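You operate a simulated robot arm through the tools that you are given. There is no shell and no other tool. Be economical: measure what you need, move in short steps, check, and stop when the job is done.

You are at the controls of a simulated robot arm. One attempt, no reset.

TASK
Load the clamped strip to 30 N: red tray if it parts, green tray if it holds.
Fine: Wind the wheel back to zero before the clamps go up.

Only the result counts: the job must be done as asked and must still hold three seconds after the hand-in. Knocking over, shifting, dropping, spilling or breaking anything else fails it.

THE ROBOT
A 7-joint arm with a two-finger parallel gripper, fixed in place. Base frame: the origin is at the foot of the arm, x ahead of it, y to its left, z up. Lengths are in m, angles in degrees, forces in N, time in s.
With the tool pointing down near the work surface it reaches from about 0.12 to 0.64 m from the base axis. Its first joint turns from -66.0 to 66.0 degrees. Payload 2.4 kg.
The tool frame sits at the grasp point between the pads (the TCP): z along the fingers, y along the line on which they close. The tips reach 0.03 m beyond it. The gripper opens to 0.094 m. The fingers are 0.028 m wide and 0.01 m thick; the gripper's body (0.05 by 0.096 m) begins 0.055 m behind the TCP.
Orientation is told as [roll, pitch, yaw] about the base's x, y, z axes, in that order, counted from this pose: with the fingers straight down and closing along the base's y, the tool's x points along the base's -x, its y along +y and its z along -z.

THE INTERFACE
- The arm moves only by the tool send_rows. Its argument "series" is a list of rows, each a list of 3 entries, a list of its own where there are three numbers: the finger opening in m, from 0 to 0.094, then the shift along the base's x, y, z in m, then the turn, a rotation vector about the base's x, y, z in degrees. In form: [[gripper, [tx, ty, tz], [wx, wy, wz]], ...]. A call has 1 to 12 rows; each row shifts and turns the commanded pose from where the row before left it. Rows are played at 5 a second. More than 0.05 m and 8.6 degrees between two rows, or a gripper value outside its range, and nothing of the call is played. Where a pose cannot be reached the arm comes as near as it can. A force on the tool above 40 N (or 10 N above the force at the start of the call, whichever is more), or a blocked arm, ends the call early, and 0.2 s more pass. The fingers move at their own pace (about 0.153 m/s each) and stop on an object; they squeeze with about 38 N. The grip force told is the motor's: it shows also when the fingers shut on nothing. Time passes only in rows, and 0.2 s behind the last, so rows that do not move let the fingers close. It gives the time, the measured TCP pose, the force on the tool (base axes), the opening and the grip force at its end, in the units of the frame above (readings bear some noise).
- Cameras (640 x 400 px; columns grow to the right, rows downward): "scene" is fixed at [0.049, 0.4801, 1.45]; the picture's right is [-0.66, -0.75, 0.00], its down [-0.36, 0.32, -0.88] and it looks along [0.65, -0.58, -0.48] (base axes); focal length 276 px, centre (320, 200). "wrist" rides on the gripper at [0.076, 0.014, -0.102] in the tool frame; the picture's right is [-0.18, 0.98, 0.00], its down [-0.75, -0.14, -0.64] and it looks along [-0.63, -0.12, 0.77] (tool axes); focal length 243 px, centre (320, 200). There is no depth. A picture from a camera that has moved, and an enlarged one, comes with that camera's place and axes in the base frame and with its lens.
- grab_frame(camera): a new picture of that camera. It takes no simulated time.
- inspect(camera, box): a new picture of the part [left, top, right, bottom] of that camera's present view, enlarged. It takes no simulated time.
- sign_off(): hands the job in; it is judged then, once.

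Work in short steps. Places have to be worked out from the pictures, the camera data and where the tool is seen: move nearer, look again, correct. Check each grasp and each placing, and mend what went wrong. You have 120 turns and 76 pictures in all, those below and enlarged ones among them. Open the gripper and draw the arm clear of the work before you hand the job in, unless the task says otherwise; then end with one line.

The tools are called after ">>>" as name(argument=value, ...) on one line, values as JSON. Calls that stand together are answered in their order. send_rows: Moves the arm, as the interface text tells. Its arguments: {"type":"object","properties":{"series":{"type":"array","items":{"type":"array"}}},"required":["series"]} The other tools are called the same way: grab_frame (camera) takes a picture; inspect (camera, box) takes an enlarged picture of a part of a camera's view; sign_off () hands the job in.

At the start:

```text
clock: 0.0
position: [0.3536, -0.1041, 1.2415]
tcp_rot: [-0.1, 0.0, 0.0]
wrist_force: [-0.2, -1.2, -0.1]
width: 0.094
finger_force: 0.1
```

scene: 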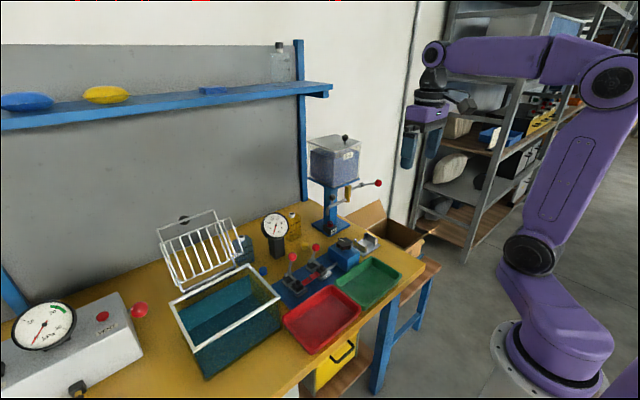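
wrist: 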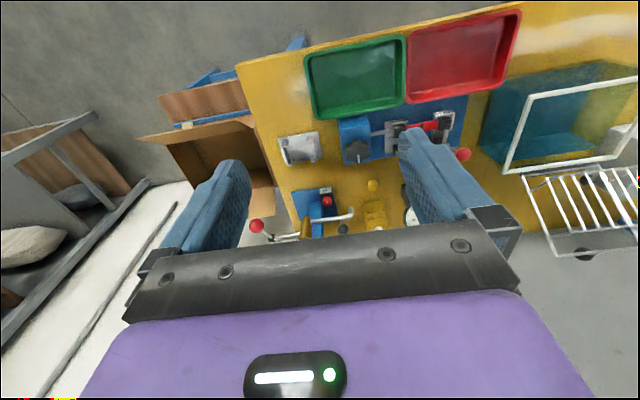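

I start with enlarged views of the tensile rig to see its parts.

>>> inspect(camera="scene", box=[240, 190, 440, 360])

>>> inspect(camera="wrist", box=[260, 20, 520, 240])

```text
2.35 times, centred on (340, 275) of scene
camera zoom: at [0.049, 0.4801, 1.45], right [-0.66, -0.75, 0.0], down [-0.36, 0.32, -0.88], along [0.65, -0.58, -0.48], focal length 650 px, centre (273, 24)
```

zoom: 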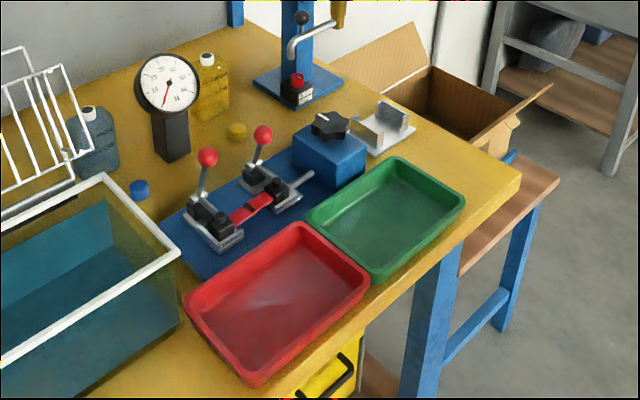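

```text
1.82 times, centred on (390, 130) of wrist
camera zoom: at [0.2789, -0.0896, 1.3451], right [0.18, 0.98, 0.0], down [0.75, -0.14, 0.64], along [0.63, -0.12, -0.77], focal length 441 px, centre (193, 327)
```

zoom: 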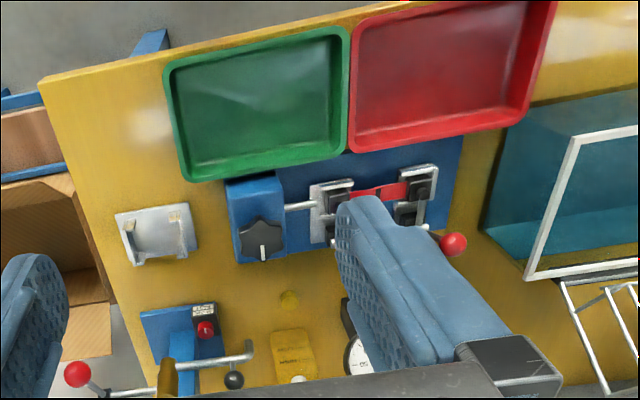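

The knob, tray and table corner triangulate well between the two cameras, but give a table height near 0.8 rather than 0.646. I check the camera model against the gripper's known place before trusting it.

>>> inspect(camera="scene", box=[380, 80, 480, 180])

>>> send_rows(series=[[0.094, [0, 0.02, -0.04], [0, 0, 0]], [0.094, [0, 0.02, -0.04], [0, 0, 0]], [0.094, [0, 0.0, -0.02], [0, 0, 0]]])

>>> grab_frame(camera="scene")

>>> grab_frame(camera="wrist")

```text
4.00 times, centred on (430, 130) of scene
camera zoom: at [0.049, 0.4801, 1.45], right [-0.66, -0.75, 0.0], down [-0.36, 0.32, -0.88], along [0.65, -0.58, -0.48], focal length 1106 px, centre (-120, 480)
```

zoom: 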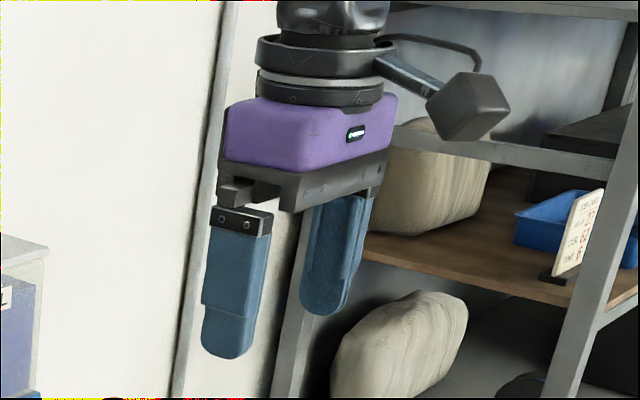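

```text
clock: 0.8
position: [0.3549, -0.0637, 1.1434]
tcp_rot: [-0.1, 0.0, 0.0]
wrist_force: [0.1, 0.0, -0.7]
width: 0.0941
finger_force: 0.0
```

```text
70 pictures are left
```

scene: 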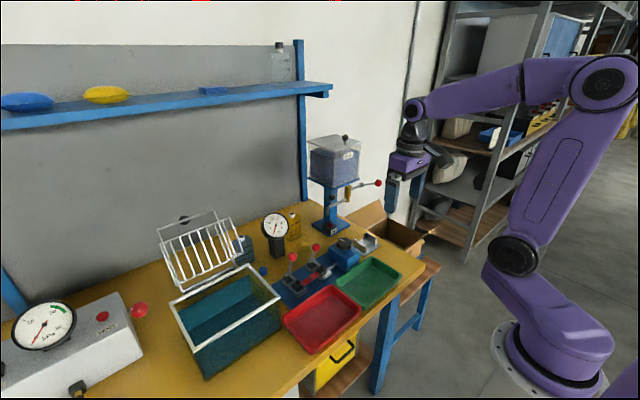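

```text
69 pictures are left
camera wrist: at [0.2795, -0.0482, 1.2465], right [0.18, 0.98, 0.0], down [0.75, -0.14, 0.64], along [0.63, -0.12, -0.77], focal length 243 px, centre (320, 200)
```

wrist: 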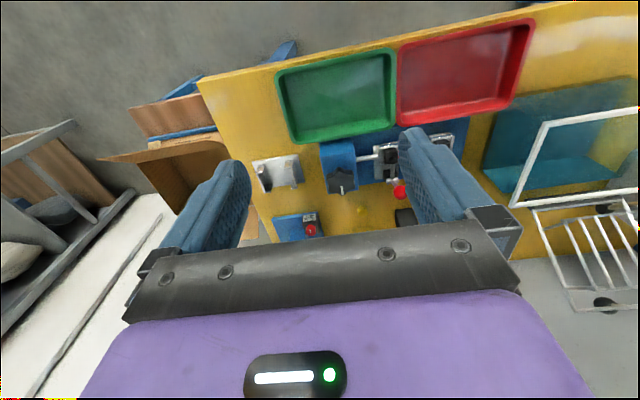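

The camera model fits the gripper, so the knob is near (0.54, -0.06, 0.88). I move closer for a wrist look at the rig.

>>> send_rows(series=[[0.094, [0.01, 0.045, -0.01], [0, 0, 0]], [0.094, [0.01, 0.04, -0.02], [0, 0, 0]], [0.094, [0.0, 0.0, -0.04], [0, 0, 0]]])

>>> grab_frame(camera="wrist")

>>> inspect(camera="scene", box=[250, 200, 400, 310])

```text
clock: 1.6
position: [0.3751, 0.0243, 1.0718]
tcp_rot: [0.1, 0.0, -0.1]
wrist_force: [-0.5, 0.6, 0.2]
width: 0.0937
finger_force: 0.0
```

```text
68 pictures are left
camera wrist: at [0.2999, 0.0391, 1.1746], right [0.19, 0.98, 0.0], down [0.75, -0.14, 0.64], along [0.63, -0.12, -0.77], focal length 243 px, centre (320, 200)
```

wrist: 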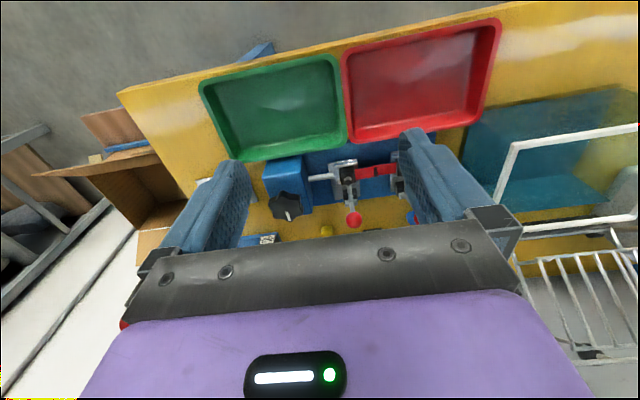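

```text
3.64 times, centred on (325, 255) of scene
camera zoom: at [0.049, 0.4801, 1.45], right [-0.66, -0.75, 0.0], down [-0.36, 0.32, -0.88], along [0.65, -0.58, -0.48], focal length 1005 px, centre (302, 0)
```

zoom: 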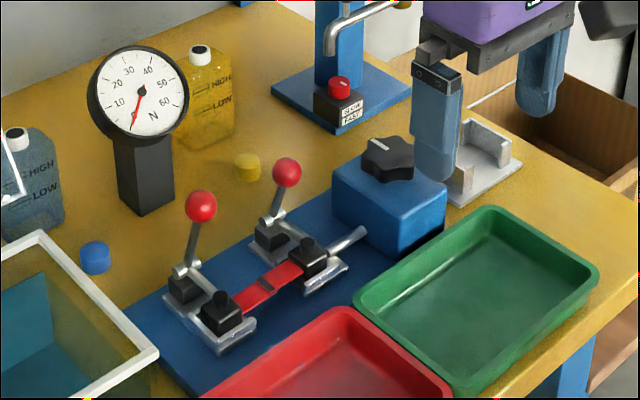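

Rig is now clear: gauge 0–60 N with the needle at 0, star wheel on the blue block near (0.533, -0.055, 0.893). I zoom in on the wheel and levers for shape and marker.

>>> inspect(camera="wrist", box=[240, 120, 440, 245])

>>> inspect(camera="scene", box=[320, 225, 376, 260])

```text
3.20 times, centred on (340, 182) of wrist
camera zoom: at [0.2999, 0.0391, 1.1746], right [0.19, 0.98, 0.0], down [0.75, -0.14, 0.64], along [0.63, -0.12, -0.77], focal length 776 px, centre (256, 256)
```

zoom: 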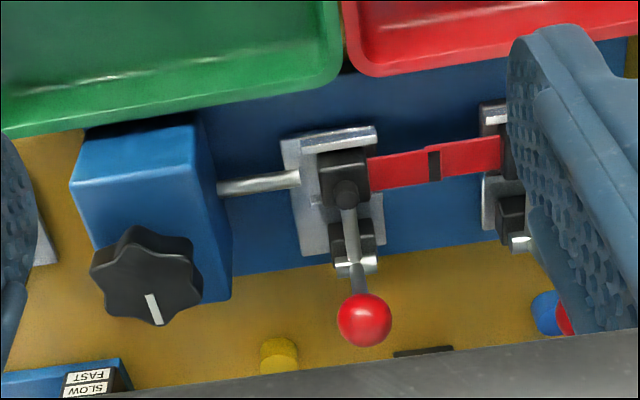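

```text
11.43 times, centred on (348, 242) of scene
camera zoom: at [0.049, 0.4801, 1.45], right [-0.66, -0.75, 0.0], down [-0.36, 0.32, -0.88], along [0.65, -0.58, -0.48], focal length 3159 px, centre (0, -286)
```

zoom: 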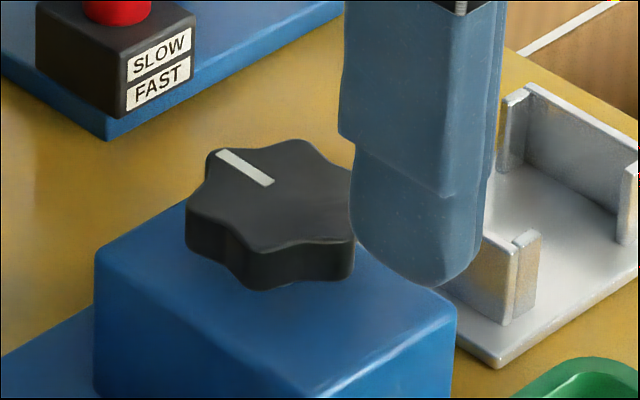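

The star's lobe mark points +x, so fingers closing along y sit on valley flats. I move above the wheel, staying above the lever balls (z≈0.926).

>>> send_rows(series=[[0.094, [0.04, -0.025, 0], [0, 0, 0]], [0.094, [0.04, -0.025, -0.01], [0, 0, 0]], [0.094, [0.04, -0.0275, -0.025], [0, 0, 0]], [0.094, [0.0385, 0, -0.035], [0, 0, 0]], [0.094, [0, 0, -0.03], [0, 0, 0]], [0.094, [0, 0, 0], [0, 0, 0]]])

>>> inspect(camera="scene", box=[250, 180, 410, 290])

>>> grab_frame(camera="wrist")

```text
refused: row 3 steps farther than a row can; nothing moved
```

```text
3.64 times, centred on (330, 235) of scene
camera zoom: at [0.049, 0.4801, 1.45], right [-0.66, -0.75, 0.0], down [-0.36, 0.32, -0.88], along [0.65, -0.58, -0.48], focal length 1005 px, centre (284, 73)
```

zoom: 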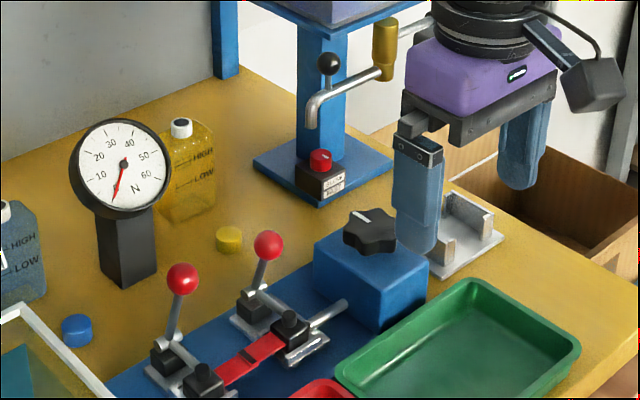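

```text
63 pictures are left
camera wrist: at [0.2999, 0.0391, 1.1746], right [0.19, 0.98, 0.0], down [0.75, -0.14, 0.64], along [0.63, -0.12, -0.77], focal length 243 px, centre (320, 200)
```

wrist: 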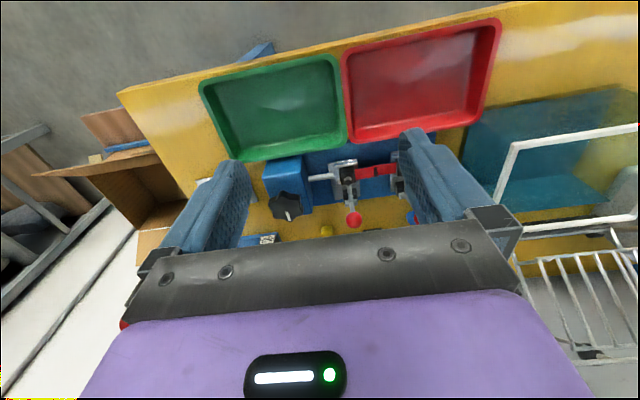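

Nothing moved since one row was too long; same path again with shorter rows.

>>> send_rows(series=[[0.094, [0.035, -0.02, 0], [0, 0, 0]], [0.094, [0.035, -0.02, -0.01], [0, 0, 0]], [0.094, [0.035, -0.02, -0.02], [0, 0, 0]], [0.094, [0.03, -0.0175, -0.02], [0, 0, 0]], [0.094, [0.0235, 0, -0.025], [0, 0, 0]], [0.094, [0, 0, -0.025], [0, 0, 0]], [0.094, [0, 0, 0], [0, 0, 0]]])

>>> inspect(camera="scene", box=[300, 200, 400, 270])

>>> grab_frame(camera="wrist")

```text
clock: 3.2
position: [0.5342, -0.0564, 0.9705]
tcp_rot: [0.0, 0.0, 0.1]
wrist_force: [0.6, 1.1, 0.1]
width: 0.0941
finger_force: 0.0
```

```text
5.71 times, centred on (350, 235) of scene
camera zoom: at [0.049, 0.4801, 1.45], right [-0.66, -0.75, 0.0], down [-0.36, 0.32, -0.88], along [0.65, -0.58, -0.48], focal length 1580 px, centre (149, 0)
```

zoom: 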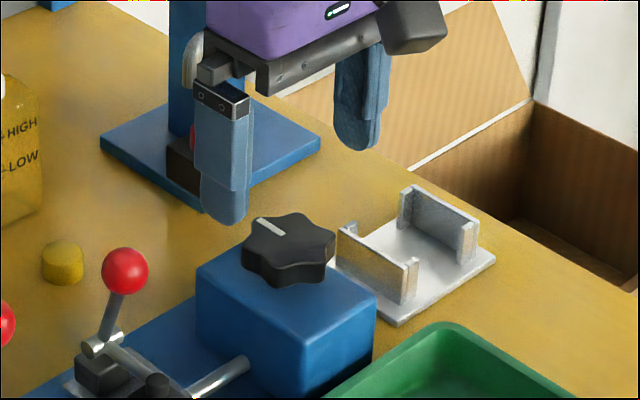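

```text
61 pictures are left
camera wrist: at [0.4583, -0.0426, 1.0746], right [0.18, 0.98, 0.0], down [0.75, -0.14, 0.64], along [0.63, -0.12, -0.77], focal length 243 px, centre (320, 200)
```

wrist: 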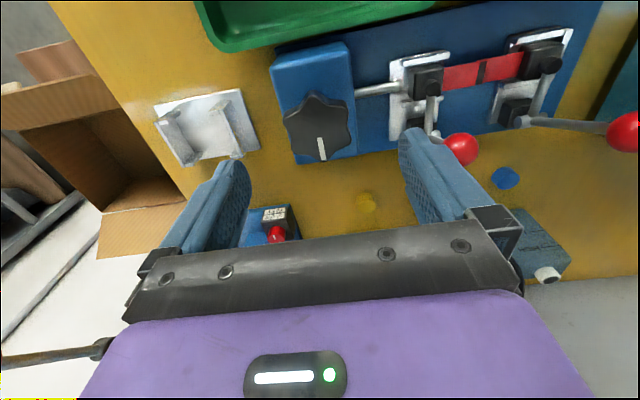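

TCP is aligned over the wheel; its top is at z≈0.90. I descend so the tips reach about 0.89, then close.

>>> send_rows(series=[[0.094, [0.002, -0.001, -0.02], [0, 0, 0]], [0.094, [0, 0, -0.02], [0, 0, 0]], [0.094, [0, 0, -0.01], [0, 0, 0]], [0.094, [0, 0, 0], [0, 0, 0]]])

>>> inspect(camera="scene", box=[300, 200, 400, 270])

```text
clock: 4.2
position: [0.5337, -0.0588, 0.924]
tcp_rot: [0.0, 0.0, 0.0]
wrist_force: [-0.4, -1.0, 0.0]
width: 0.0939
finger_force: 0.1
```

```text
5.71 times, centred on (350, 235) of scene
camera zoom: at [0.049, 0.4801, 1.45], right [-0.66, -0.75, 0.0], down [-0.36, 0.32, -0.88], along [0.65, -0.58, -0.48], focal length 1580 px, centre (149, 0)
```

zoom: 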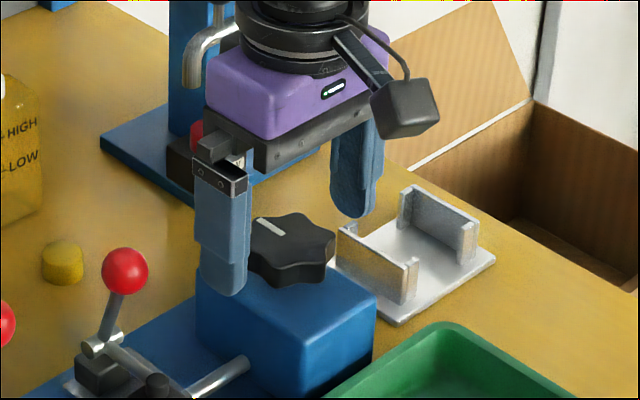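

Still clear of the block; 7 mm lower, then close.

>>> send_rows(series=[[0.094, [0.001, 0.002, -0.007], [0, 0, 0]], [0.07, [0, 0, 0], [0, 0, 0]], [0.03, [0, 0, 0], [0, 0, 0]], [0.03, [0, 0, 0], [0, 0, 0]], [0.03, [0, 0, 0], [0, 0, 0]]])

>>> inspect(camera="scene", box=[250, 200, 390, 290])

```text
clock: 5.4
position: [0.5347, -0.0597, 0.9177]
tcp_rot: [-0.1, -0.1, -0.2]
wrist_force: [0.5, -20.0, -3.4]
width: 0.0536
finger_force: 45.1
```

```text
4.44 times, centred on (320, 245) of scene
camera zoom: at [0.0491, 0.4795, 1.4502], right [-0.66, -0.75, 0.0], down [-0.36, 0.32, -0.88], along [0.65, -0.58, -0.48], focal length 1228 px, centre (320, 0)
```

zoom: 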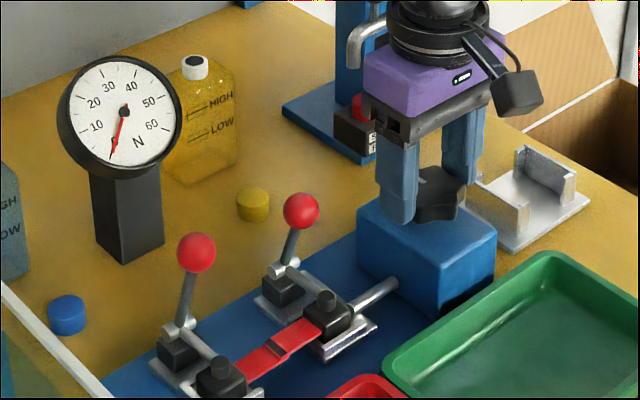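

Gripped (0.0536 m), but a 20 N sideways load says the wheel centre lies a bit further -y. I shift in y to relieve it.

>>> send_rows(series=[[0.03, [0, -0.002, 0], [0, 0, 0]], [0.03, [0, 0, 0], [0, 0, 0]]])

```text
clock: 6.0
position: [0.5342, -0.0598, 0.9167]
tcp_rot: [0.0, -0.1, -0.1]
wrist_force: [2.9, -16.9, 12.4]
width: 0.0538
finger_force: 45.3
```

>>> send_rows(series=[[0.03, [0, -0.003, 0], [0, 0, 0]], [0.03, [0, 0, 0], [0, 0, 0]]])

```text
clock: 6.6
position: [0.5342, -0.0588, 0.9159]
tcp_rot: [0.2, -0.1, 0.1]
wrist_force: [-1.8, -0.2, 21.1]
width: 0.0533
finger_force: 44.6
```

Sideways load is gone, but 21 N shows in z; I raise the command 2 mm to ease it.

>>> send_rows(series=[[0.03, [0, 0, 0.0015], [0, 0, 0]], [0.03, [0, 0, 0], [0, 0, 0]]])

```text
clock: 7.2
position: [0.535, -0.059, 0.9169]
tcp_rot: [0.0, 0.0, 0.1]
wrist_force: [0.4, 8.4, 0.8]
width: 0.0537
finger_force: 44.9
```

Loads are small now. I test the wheel with a small turn, clockwise seen from above (-yaw).

>>> send_rows(series=[[0.03, [0, 0, 0], [0, 0, -5]], [0.03, [0, 0, 0], [0, 0, -5]], [0.03, [0, 0, 0], [0, 0, -5]], [0.03, [0, 0, 0], [0, 0, 0]]])

>>> inspect(camera="scene", box=[250, 200, 390, 290])

```text
clock: 8.2
position: [0.5342, -0.06, 0.9172]
tcp_rot: [0.0, 0.3, -15.0]
wrist_force: [1.1, 18.8, -15.6]
width: 0.0537
finger_force: 45.2
```

```text
4.44 times, centred on (320, 245) of scene
camera zoom: at [0.0492, 0.4805, 1.4498], right [-0.66, -0.75, 0.0], down [-0.36, 0.32, -0.88], along [0.65, -0.58, -0.48], focal length 1228 px, centre (320, 0)
```

zoom: 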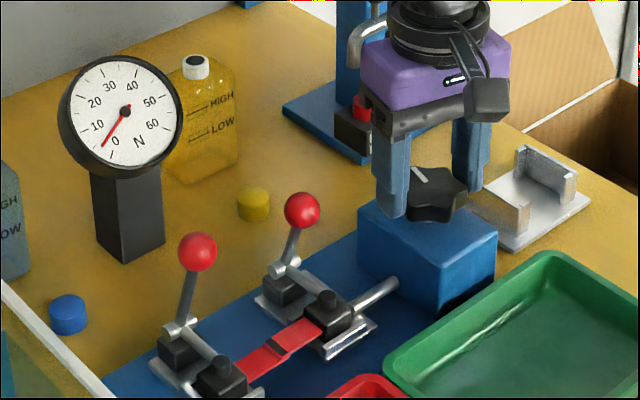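

The needle rises (about 4 N for 15°), so clockwise loads the strip. I continue with small corrections to relieve the side load.

>>> send_rows(series=[[0.03, [0, 0.0015, -0.0008], [0, 0, -6]], [0.03, [0, 0, 0], [0, 0, -6]], [0.03, [0, 0, 0], [0, 0, -6]], [0.03, [0, 0, 0], [0, 0, -6]], [0.03, [0, 0, 0], [0, 0, -6]], [0.03, [0, 0, 0], [0, 0, 0]]])

>>> inspect(camera="scene", box=[250, 200, 390, 290])

```text
clock: 9.6
position: [0.5351, -0.0582, 0.9168]
tcp_rot: [-0.1, 0.1, -45.0]
wrist_force: [-12.7, 20.0, 9.3]
width: 0.0539
finger_force: 45.6
```

```text
4.44 times, centred on (320, 245) of scene
camera zoom: at [0.0485, 0.4806, 1.4498], right [-0.66, -0.75, 0.0], down [-0.36, 0.32, -0.88], along [0.65, -0.58, -0.48], focal length 1228 px, centre (320, 0)
```

zoom: 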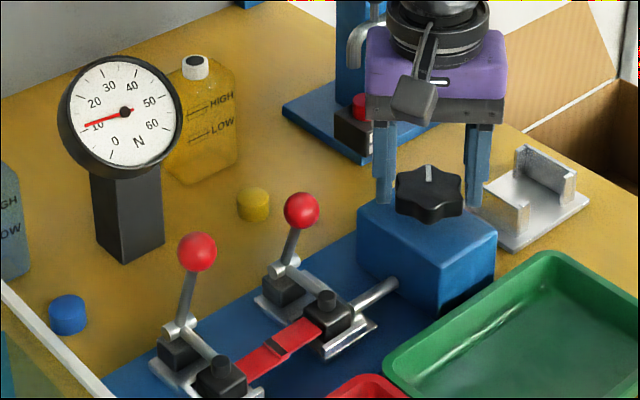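

About 11 N at 45°. Continuing with drift relief.

>>> send_rows(series=[[0.03, [-0.001, 0.0015, 0.0005], [0, 0, -6]], [0.03, [0, 0, 0], [0, 0, -6]], [0.03, [0, 0, 0], [0, 0, -6]], [0.03, [0, 0, 0], [0, 0, -6]], [0.03, [0, 0, 0], [0, 0, -6]], [0.03, [0, 0, 0], [0, 0, 0]]])

>>> inspect(camera="scene", box=[250, 200, 390, 290])

```text
clock: 11.0
position: [0.5351, -0.0592, 0.9168]
tcp_rot: [0.2, -0.1, -75.2]
wrist_force: [3.3, 6.9, -0.3]
width: 0.0535
finger_force: 44.8
```

```text
4.44 times, centred on (320, 245) of scene
camera zoom: at [0.0491, 0.4803, 1.4499], right [-0.66, -0.75, 0.0], down [-0.36, 0.32, -0.88], along [0.65, -0.58, -0.48], focal length 1228 px, centre (320, 0)
```

zoom: 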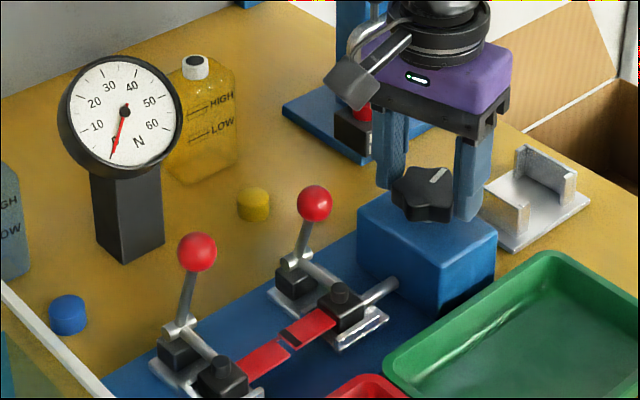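

The strip has parted (gap visible, needle back at 0), so it goes to the red tray. Now I wind the wheel back 75° to zero.

>>> send_rows(series=[[0.03, [0, 0.0005, 0], [0, 0, 6]], [0.03, [0, 0, 0], [0, 0, 6]], [0.03, [0, 0, 0], [0, 0, 6]], [0.03, [0, 0, 0], [0, 0, 6]], [0.03, [0, 0, 0], [0, 0, 6]], [0.03, [0, 0, 0], [0, 0, 6]], [0.03, [0, 0, 0], [0, 0, 0]]])

```text
clock: 12.6
position: [0.5353, -0.0596, 0.916]
tcp_rot: [-0.1, -0.1, -38.9]
wrist_force: [6.3, -4.7, -2.6]
width: 0.0537
finger_force: 45.5
```

>>> send_rows(series=[[0.03, [0, 0, 0], [0, 0, 6]], [0.03, [0, 0, 0], [0, 0, 6]], [0.03, [0, 0, 0], [0, 0, 6]], [0.03, [0, 0, 0], [0, 0, 6]], [0.03, [0, 0, 0], [0, 0, 6]], [0.03, [0, 0, 0], [0, 0, 6]], [0.03, [0, 0, 0], [0, 0, 3]], [0.03, [0, 0, 0], [0, 0, 0]]])

>>> inspect(camera="scene", box=[250, 200, 390, 290])

```text
clock: 14.4
position: [0.5355, -0.0591, 0.9171]
tcp_rot: [0.1, -0.2, -0.1]
wrist_force: [10.9, -20.5, -10.9]
width: 0.0537
finger_force: 45.5
```

```text
4.44 times, centred on (320, 245) of scene
camera zoom: at [0.0494, 0.4795, 1.4502], right [-0.66, -0.75, 0.0], down [-0.36, 0.32, -0.88], along [0.65, -0.58, -0.48], focal length 1228 px, centre (320, 0)
```

zoom: 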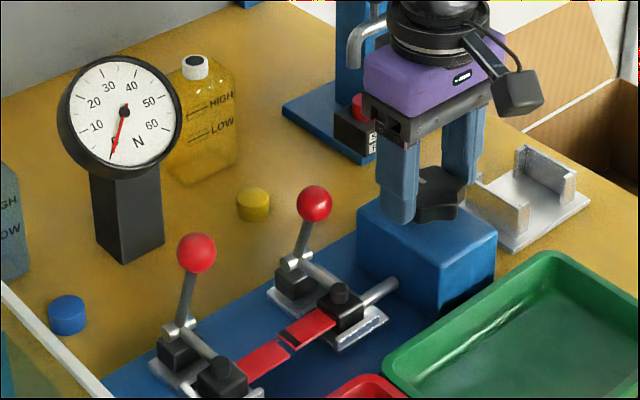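

Wheel is back at its start angle. I relieve the side load, open and lift to check the mark.

>>> send_rows(series=[[0.03, [0.0008, -0.0015, -0.0005], [0, 0, 0]], [0.06, [0, 0, 0], [0, 0, 0]], [0.094, [0, 0, 0], [0, 0, 0]], [0.094, [0, 0, 0], [0, 0, 0]], [0.094, [0, 0, 0.03], [0, 0, 0]], [0.094, [-0.02, 0, 0.04], [0, 0, 0]], [0.094, [-0.02, 0.02, 0.03], [0, 0, 0]], [0.094, [-0.03, 0.03, 0.0], [0, 0, 0]], [0.094, [0, 0, 0.0], [0, 0, 0]]])

>>> inspect(camera="scene", box=[260, 210, 380, 300])

>>> grab_frame(camera="wrist")

```text
clock: 16.4
position: [0.4626, -0.0074, 1.0133]
tcp_rot: [0.0, 0.1, -0.1]
wrist_force: [1.5, -0.4, 0.1]
width: 0.0942
finger_force: 0.1
```

```text
4.44 times, centred on (320, 255) of scene
camera zoom: at [0.0489, 0.4801, 1.45], right [-0.66, -0.75, 0.0], down [-0.36, 0.32, -0.88], along [0.65, -0.58, -0.48], focal length 1228 px, centre (320, -44)
```

zoom: 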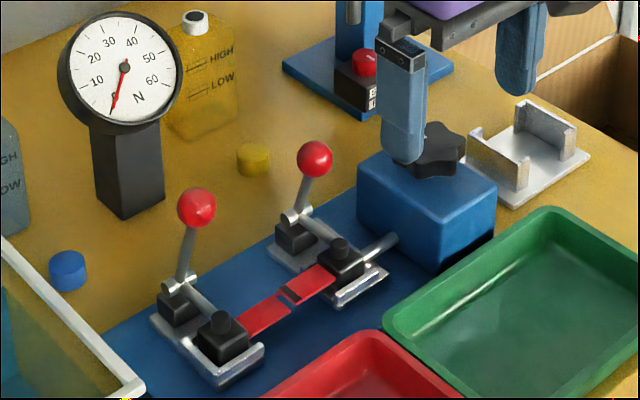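

```text
53 pictures are left
camera wrist: at [0.3872, 0.0083, 1.1156], right [0.18, 0.98, 0.0], down [0.75, -0.14, 0.64], along [0.63, -0.12, -0.77], focal length 243 px, centre (320, 200)
```

wrist: 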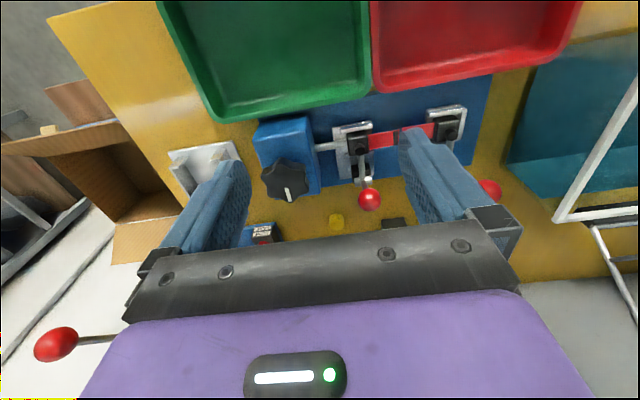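

>>> inspect(camera="wrist", box=[240, 100, 400, 220])

```text
3.33 times, centred on (320, 160) of wrist
camera zoom: at [0.3872, 0.0083, 1.1156], right [0.18, 0.98, 0.0], down [0.75, -0.14, 0.64], along [0.63, -0.12, -0.77], focal length 809 px, centre (320, 333)
```

zoom: 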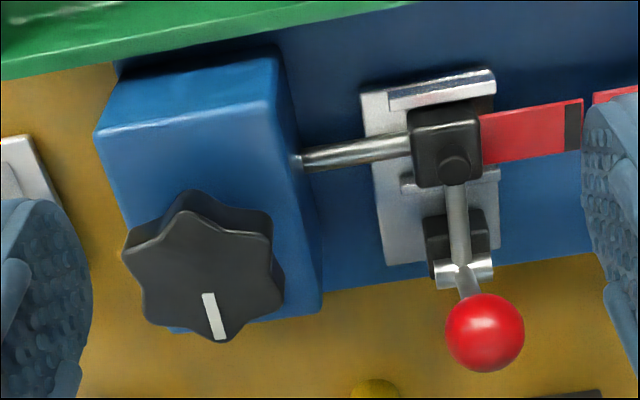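

Mark is back along +x and the needle at 0. The clamp levers pivot behind the pads (pivot ≈(0.589, 0.03, 0.839), ball ≈(0.560, 0.029, 0.913)), so raising a pad means swinging its ball toward +x and down. I tilt the tool forward so the hand stays clear of the gauge and look.

>>> send_rows(series=[[0.06, [0, 0.006, 0], [0, -7, 0]], [0.06, [0, 0.006, 0], [0, -7, 0]], [0.06, [0, 0.006, 0], [0, -7, 0]], [0.06, [0, 0.006, 0], [0, -7, 0]], [0.06, [0, 0.006, 0], [0, -7, 0]], [0.06, [0.01, 0.006, 0], [0, 0, 0]], [0.06, [0, 0, 0], [0, 0, 0]]])

>>> grab_frame(camera="wrist")

>>> grab_frame(camera="scene")

```text
clock: 18.0
position: [0.4755, 0.0277, 1.0161]
tcp_rot: [0.0, -35.0, -0.1]
wrist_force: [-0.3, 0.6, 0.0]
width: 0.0601
finger_force: 0.0
```

```text
51 pictures are left
camera wrist: at [0.3552, 0.043, 1.0569], right [0.15, 0.98, 0.11], down [0.25, -0.14, 0.96], along [0.96, -0.12, -0.27], focal length 243 px, centre (320, 200)
```

wrist: 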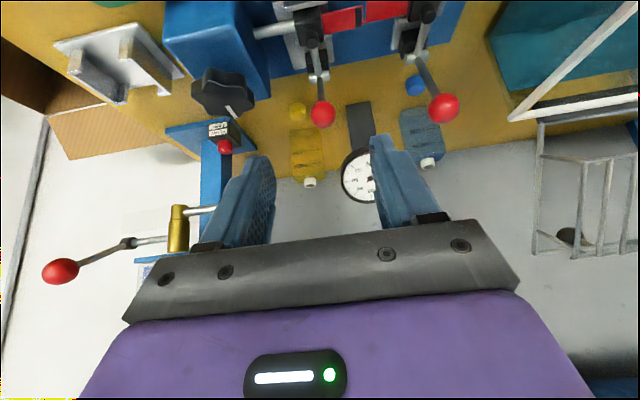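

```text
50 pictures are left
```

scene: 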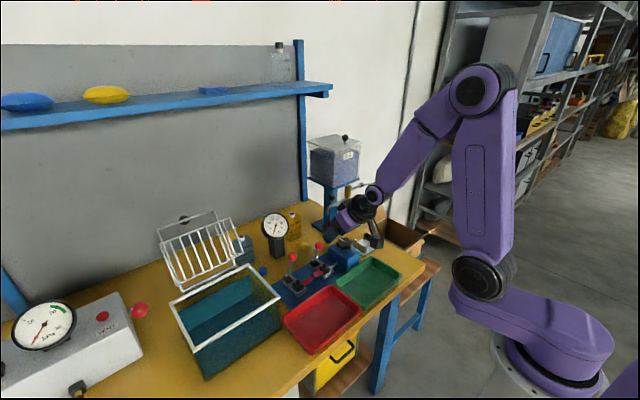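

Ball 2 confirmed at (0.560, 0.029, 0.913), and the gauge is farther back (x≈0.74), so there is room. I go to a standoff, then bring the pads round the ball.

>>> send_rows(series=[[0.06, [0.025, 0.001, -0.027], [0, 0, 0]], [0.06, [0.025, 0, -0.027], [0, 0, 0]], [0.06, [0.017, 0, -0.025], [0, 0, 0]], [0.06, [0.017, 0, -0.024], [0, 0, 0]], [0.06, [0, 0, 0], [0, 0, 0]]])

>>> inspect(camera="scene", box=[260, 210, 380, 300])

>>> grab_frame(camera="wrist")

```text
clock: 19.2
position: [0.5599, 0.0306, 0.9113]
tcp_rot: [0.0, -34.9, 0.0]
wrist_force: [-0.3, -0.1, 0.4]
width: 0.06
finger_force: 0.0
```

```text
4.44 times, centred on (320, 255) of scene
camera zoom: at [0.049, 0.4801, 1.45], right [-0.66, -0.75, 0.0], down [-0.36, 0.32, -0.88], along [0.65, -0.58, -0.48], focal length 1228 px, centre (320, -44)
```

zoom: 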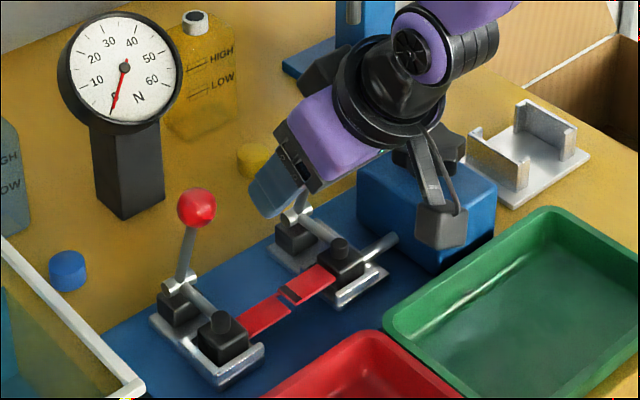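

```text
48 pictures are left
camera wrist: at [0.4387, 0.0463, 0.9514], right [0.15, 0.98, 0.11], down [0.25, -0.14, 0.96], along [0.96, -0.12, -0.27], focal length 243 px, centre (320, 200)
```

wrist: 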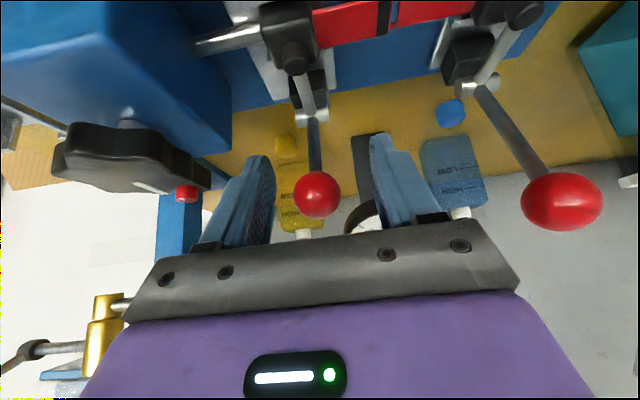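

The ball sits right at the grasp point. I close on it and check the load.

>>> send_rows(series=[[0.03, [0, 0, 0], [0, 0, 0]], [0.015, [0, 0, 0], [0, 0, 0]], [0.015, [0, 0, 0], [0, 0, 0]]])

```text
clock: 20.0
position: [0.5609, 0.03, 0.9111]
tcp_rot: [0.0, -35.1, -0.1]
wrist_force: [6.0, -4.6, 0.7]
width: 0.0252
finger_force: 44.9
```

Gripped. I swing it along the arc in small steps toward +x.

>>> send_rows(series=[[0.015, [0.0076, 0, 0.003], [0, 0, 0]], [0.015, [0.0076, 0, 0.0013], [0, 0, 0]], [0.015, [0.0069, 0, 0.001], [0, 0, 0]], [0.015, [0.0069, 0, 0.0002], [0, 0, 0]], [0.015, [0, 0, 0], [0, 0, 0]]])

>>> inspect(camera="scene", box=[260, 210, 380, 300])

```text
clock: 21.2
position: [0.5859, 0.0315, 0.9147]
tcp_rot: [0.1, -34.3, 0.2]
wrist_force: [-17.6, 11.3, -8.3]
width: 0.0254
finger_force: 45.0
```

```text
4.44 times, centred on (320, 255) of scene
camera zoom: at [0.0487, 0.4804, 1.4499], right [-0.66, -0.75, 0.0], down [-0.36, 0.32, -0.88], along [0.65, -0.58, -0.48], focal length 1228 px, centre (320, -44)
```

zoom: 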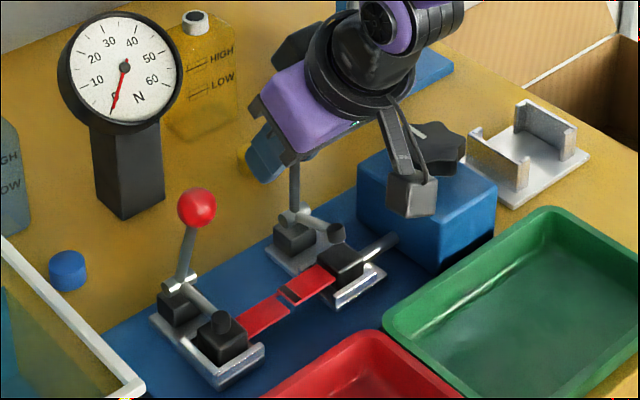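

The clamp arm is rising with it. Continuing the arc.

>>> send_rows(series=[[0.015, [0.0132, 0, -0.002], [0, 0, 0]], [0.015, [0.0128, 0, -0.0036], [0, 0, 0]], [0.015, [0.012, 0, -0.0056], [0, 0, 0]], [0.015, [0, 0, 0], [0, 0, 0]]])

>>> inspect(camera="scene", box=[260, 210, 380, 300])

```text
clock: 22.2
position: [0.6236, 0.0291, 0.905]
tcp_rot: [-0.1, -34.4, 0.1]
wrist_force: [-20.3, 14.3, -5.3]
width: 0.0248
finger_force: 44.8
```

```text
4.44 times, centred on (320, 255) of scene
camera zoom: at [0.0486, 0.4804, 1.4499], right [-0.66, -0.75, 0.0], down [-0.36, 0.32, -0.88], along [0.65, -0.58, -0.48], focal length 1228 px, centre (320, -44)
```

zoom: 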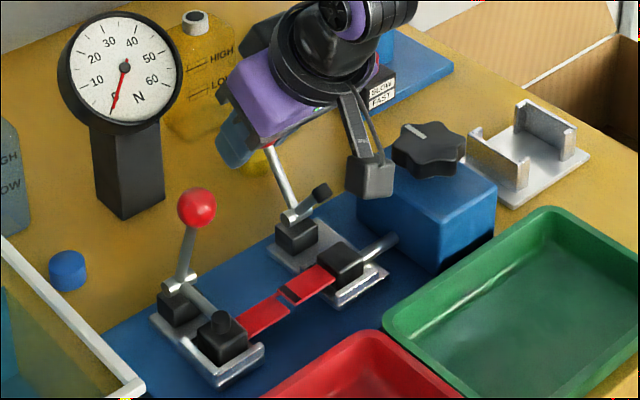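

>>> send_rows(series=[[0.015, [0.0109, 0.001, -0.0076], [0, 0, 0]], [0.015, [0.0094, 0, -0.0094], [0, 0, 0]], [0.015, [0.0076, 0, -0.0109], [0, 0, 0]], [0.015, [0, 0, 0], [0, 0, 0]]])

>>> inspect(camera="scene", box=[260, 210, 380, 300])

```text
clock: 23.2
position: [0.6621, 0.0282, 0.8853]
tcp_rot: [0.0, -36.3, -0.2]
wrist_force: [24.8, 13.6, 24.7]
width: 0.0232
finger_force: 44.1
```

```text
4.44 times, centred on (320, 255) of scene
camera zoom: at [0.0491, 0.4804, 1.4499], right [-0.66, -0.75, 0.0], down [-0.36, 0.32, -0.88], along [0.65, -0.58, -0.48], focal length 1228 px, centre (320, -44)
```

zoom: 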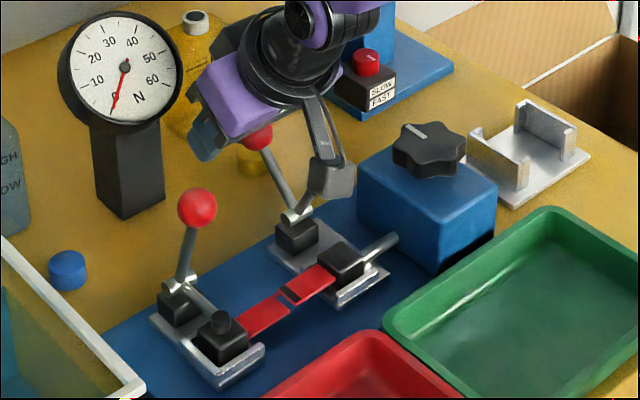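

The lever seems at its end stop with the ball slipping in the pads. I open, back out along the tool axis and see if it stays up.

>>> send_rows(series=[[0.03, [0, 0, 0], [0, 0, 0]], [0.05, [0, 0, 0], [0, 0, 0]], [0.05, [-0.02, 0, 0.029], [0, 0, 0]], [0.05, [-0.02, 0, 0.029], [0, 0, 0]], [0.05, [-0.02, 0, 0.02], [0, 0, 0]], [0.05, [-0.04, 0, 0], [0, 0, 0]], [0.05, [-0.04, 0, 0], [0, 0, 0]], [0.05, [0, 0, 0], [0, 0, 0]]])

>>> inspect(camera="scene", box=[260, 210, 380, 300])

>>> grab_frame(camera="wrist")

```text
clock: 25.0
position: [0.5127, 0.029, 0.9562]
tcp_rot: [0.0, -35.1, 0.0]
wrist_force: [0.5, -0.1, -0.4]
width: 0.05
finger_force: 0.1
```

```text
4.44 times, centred on (320, 255) of scene
camera zoom: at [0.049, 0.4801, 1.45], right [-0.66, -0.75, 0.0], down [-0.36, 0.32, -0.88], along [0.65, -0.58, -0.48], focal length 1228 px, centre (320, -44)
```

zoom: 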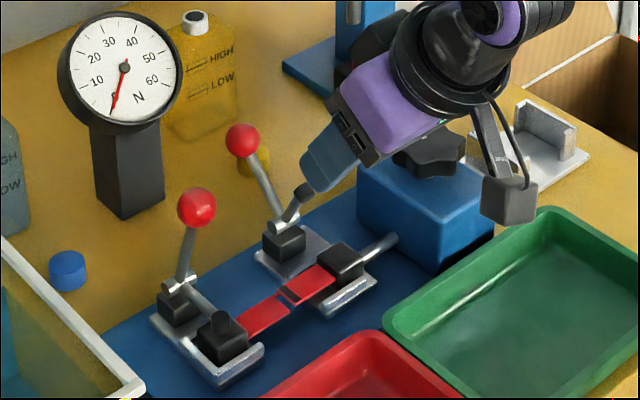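

```text
43 pictures are left
camera wrist: at [0.3927, 0.0433, 0.9981], right [0.15, 0.98, 0.11], down [0.25, -0.14, 0.96], along [0.96, -0.12, -0.27], focal length 243 px, centre (320, 200)
```

wrist: 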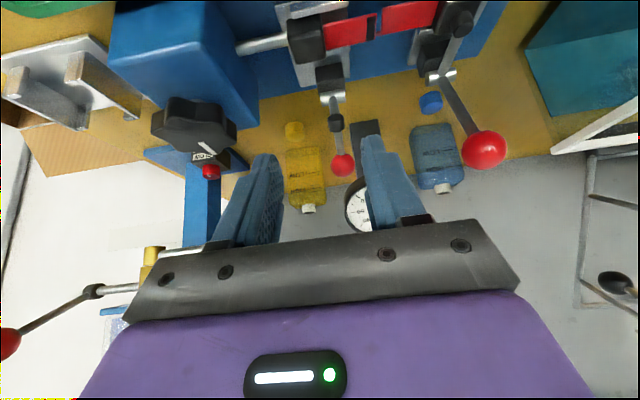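

Clamp 2 is up and stays. Now clamp 1, whose ball I judge at (0.555, 0.1345, 0.932); I go to a standoff and look.

>>> send_rows(series=[[0.06, [-0.01, 0.01, 0.025], [0, 0, 0]], [0.06, [0, 0.045, 0], [0, 0, 0]], [0.06, [0, 0.045, 0], [0, 0, 0]], [0.06, [0.018, 0.005, -0.003], [0, 0, 0]], [0.06, [0, 0, 0], [0, 0, 0]]])

>>> grab_frame(camera="wrist")

```text
clock: 26.2
position: [0.5237, 0.1317, 0.9809]
tcp_rot: [0.0, -35.0, 0.0]
wrist_force: [-1.2, -0.3, 0.1]
width: 0.0599
finger_force: 0.1
```

```text
42 pictures are left
camera wrist: at [0.4028, 0.1484, 1.0216], right [0.15, 0.98, 0.11], down [0.25, -0.14, 0.96], along [0.96, -0.12, -0.27], focal length 243 px, centre (320, 200)
```

wrist: 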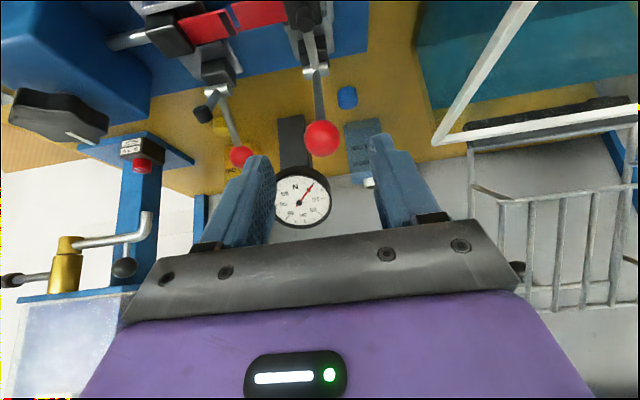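

Ball 1 refined to (0.554, 0.133, 0.933). I bring the pads around it and close.

>>> send_rows(series=[[0.06, [0.015, 0.001, -0.024], [0, 0, 0]], [0.06, [0.015, 0, -0.024], [0, 0, 0]], [0.06, [0, 0, 0], [0, 0, 0]]])

>>> grab_frame(camera="wrist")

```text
clock: 27.0
position: [0.5531, 0.1336, 0.931]
tcp_rot: [0.0, -35.0, -0.1]
wrist_force: [0.7, -0.1, 0.8]
width: 0.0602
finger_force: 0.1
```

```text
41 pictures are left
camera wrist: at [0.4326, 0.1485, 0.9723], right [0.15, 0.98, 0.11], down [0.25, -0.14, 0.96], along [0.96, -0.12, -0.27], focal length 243 px, centre (320, 200)
```

wrist: 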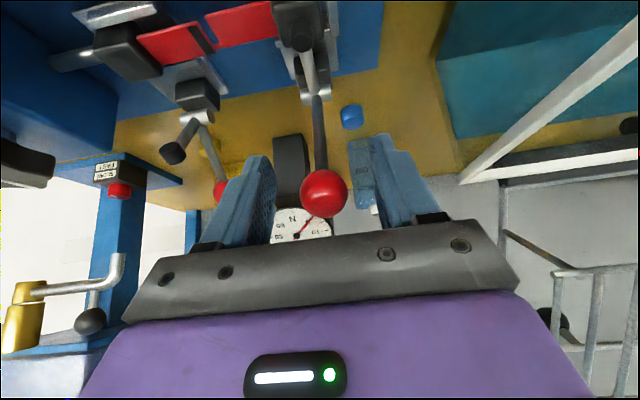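

>>> send_rows(series=[[0.03, [0, 0, 0], [0, 0, 0]], [0.015, [0, 0, 0], [0, 0, 0]], [0.015, [0, 0, 0], [0, 0, 0]], [0.015, [0.0076, 0, 0.0025], [0, 0, 0]], [0.015, [0.0076, 0, 0.0013], [0, 0, 0]], [0.015, [0.0069, 0, 0.0006], [0, 0, 0]], [0.015, [0.0069, 0, 0], [0, 0, 0]], [0.015, [0, 0, 0], [0, 0, 0]]])

```text
clock: 28.8
position: [0.5802, 0.135, 0.9355]
tcp_rot: [-0.1, -34.9, 0.0]
wrist_force: [-14.1, 5.5, -0.3]
width: 0.0249
finger_force: 44.7
```

Moving with modest force; continuing the arc.

>>> send_rows(series=[[0.015, [0.0132, 0, -0.0015], [0, 0, 0]], [0.015, [0.0128, 0, -0.0034], [0, 0, 0]], [0.015, [0.012, 0, -0.0056], [0, 0, 0]], [0.015, [0.0109, 0, -0.0076], [0, 0, 0]], [0.015, [0, 0, 0], [0, 0, 0]]])

>>> inspect(camera="scene", box=[260, 210, 380, 300])

```text
clock: 30.0
position: [0.6335, 0.1345, 0.9202]
tcp_rot: [-0.1, -35.3, -0.1]
wrist_force: [-3.6, 1.7, 14.2]
width: 0.0248
finger_force: 44.6
```

```text
4.44 times, centred on (320, 255) of scene
camera zoom: at [0.0486, 0.48, 1.45], right [-0.66, -0.75, 0.0], down [-0.36, 0.32, -0.88], along [0.65, -0.58, -0.48], focal length 1228 px, centre (320, -44)
```

zoom: 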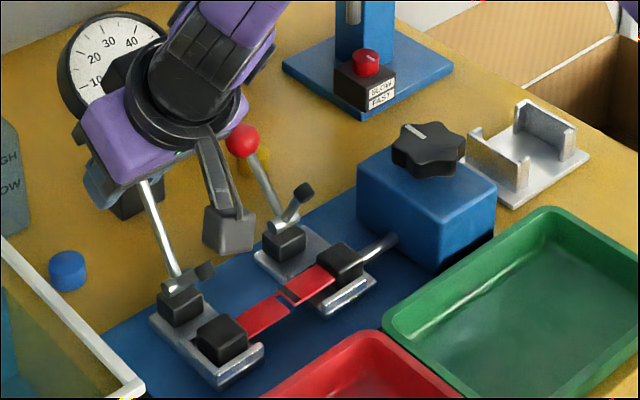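

>>> send_rows(series=[[0.015, [0.0085, 0, -0.0085], [0, 0, 0]], [0.015, [0.006, 0, -0.007], [0, 0, 0]], [0.015, [0, 0, 0], [0, 0, 0]]])

>>> send_rows(series=[[0.03, [0, 0, 0], [0, 0, 0]], [0.05, [0, 0, 0], [0, 0, 0]], [0.05, [-0.02, 0, 0.029], [0, 0, 0]], [0.05, [-0.02, 0, 0.029], [0, 0, 0]], [0.05, [-0.02, 0, 0.02], [0, 0, 0]], [0.05, [-0.04, 0, 0], [0, 0, 0]], [0.05, [-0.04, 0, 0], [0, 0, 0]], [0.05, [-0.03, 0, 0], [0, 0, 0]]])

>>> inspect(camera="scene", box=[260, 210, 380, 300])

>>> grab_frame(camera="wrist")

```text
clock: 30.8
position: [0.6464, 0.1336, 0.9063]
tcp_rot: [0.0, -35.3, 0.1]
wrist_force: [11.3, 4.0, 21.9]
width: 0.0251
finger_force: 45.2
```

```text
clock: 32.6
position: [0.4734, 0.1357, 0.9826]
tcp_rot: [0.1, -35.0, -0.1]
wrist_force: [-0.3, 0.5, 0.7]
width: 0.0498
finger_force: 0.1
```

```text
4.44 times, centred on (320, 255) of scene
camera zoom: at [0.049, 0.4801, 1.45], right [-0.66, -0.75, 0.0], down [-0.36, 0.32, -0.88], along [0.65, -0.58, -0.48], focal length 1228 px, centre (320, -44)
```

zoom: 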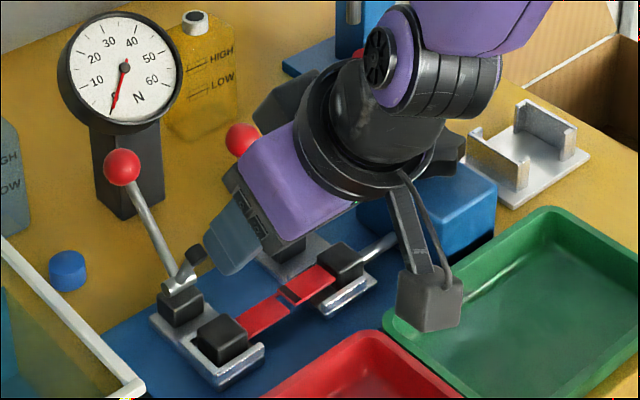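

```text
38 pictures are left
camera wrist: at [0.3527, 0.1506, 1.0226], right [0.15, 0.98, 0.11], down [0.25, -0.14, 0.96], along [0.96, -0.12, -0.27], focal length 243 px, centre (320, 200)
```

wrist: 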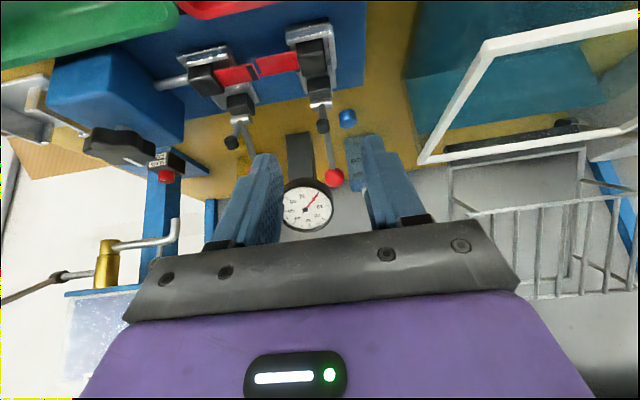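

Both clamps are up. I set the tool upright again and look closely at the two strip halves.

>>> send_rows(series=[[0.05, [-0.01, -0.01, 0.0], [0, 7, 0]], [0.05, [-0.01, -0.01, 0], [0, 7, 0]], [0.05, [-0.01, -0.01, 0], [0, 7, 0]], [0.05, [-0.01, -0.01, 0], [0, 7, 0]], [0.05, [-0.01, -0.01, 0], [0, 7, 0]], [0.05, [0, 0, 0], [0, 0, 0]]])

>>> inspect(camera="wrist", box=[220, 60, 420, 200])

>>> inspect(camera="scene", box=[290, 250, 350, 300])

```text
clock: 34.0
position: [0.4222, 0.0992, 0.9792]
tcp_rot: [-2.2, -10.7, -0.2]
wrist_force: [0.1, -0.3, 0.4]
width: 0.0498
finger_force: 0.1
out of reach, approached as far as the arm can: row 2, 3, 5
```

```text
2.86 times, centred on (320, 130) of wrist
camera zoom: at [0.33, 0.1179, 1.0663], right [0.19, 0.98, -0.01], down [0.62, -0.12, 0.78], along [0.76, -0.15, -0.63], focal length 693 px, centre (320, 400)
```

zoom: 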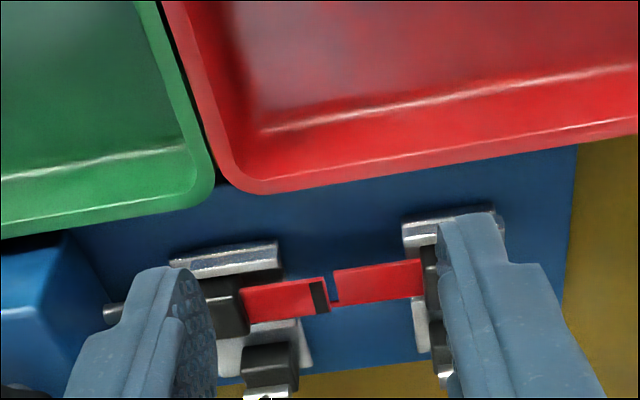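

```text
8.00 times, centred on (320, 275) of scene
camera zoom: at [0.049, 0.48, 1.45], right [-0.66, -0.75, 0.0], down [-0.36, 0.32, -0.88], along [0.65, -0.58, -0.48], focal length 2211 px, centre (320, -400)
```

zoom: 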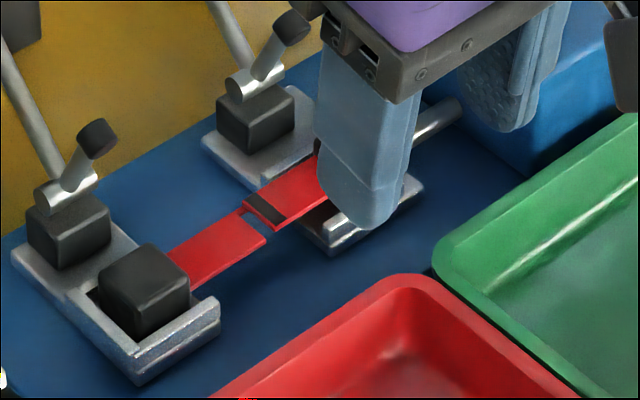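

The black blocks at each end look like the strip's end heads sitting in the clamp nests. I straighten the tool further forward where it can be reached, and look down at them.

>>> send_rows(series=[[0.06, [0.03, 0, 0.0], [0, 0, 0]], [0.06, [0.03, 0, 0], [0, 0, 0]], [0.06, [0.01, 0.01, 0], [0, 0, 0]], [0.06, [0, 0, 0], [0, 0, 0]]])

>>> grab_frame(camera="wrist")

```text
clock: 35.0
position: [0.4154, 0.1132, 0.9775]
tcp_rot: [-2.5, -9.7, -0.2]
wrist_force: [-0.3, -0.2, -0.3]
width: 0.0604
finger_force: 0.2
out of reach, approached as far as the arm can: row 1, 2, 3
```

```text
35 pictures are left
camera wrist: at [0.3244, 0.1323, 1.0652], right [0.19, 0.98, -0.01], down [0.63, -0.12, 0.77], along [0.75, -0.15, -0.64], focal length 243 px, centre (320, 200)
```

wrist: 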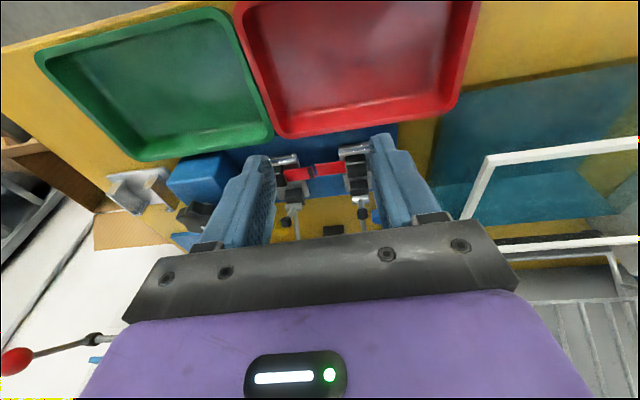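

The arm is stuck against a joint limit in this posture; I raise the commanded pose to free it.

>>> send_rows(series=[[0.06, [0, 0, 0.04], [0, 0, 0]], [0.06, [0, 0, 0.04], [0, 0, 0]], [0.06, [0, 0, 0.04], [0, 0, 0]], [0.06, [0, 0, 0], [0, 0, 0]]])

```text
clock: 36.0
position: [0.4164, 0.112, 0.9773]
tcp_rot: [-2.5, -9.7, -0.1]
wrist_force: [0.8, 0.0, -0.8]
width: 0.0602
finger_force: 0.0
out of reach, approached as far as the arm can: row 1, 2, 3
```

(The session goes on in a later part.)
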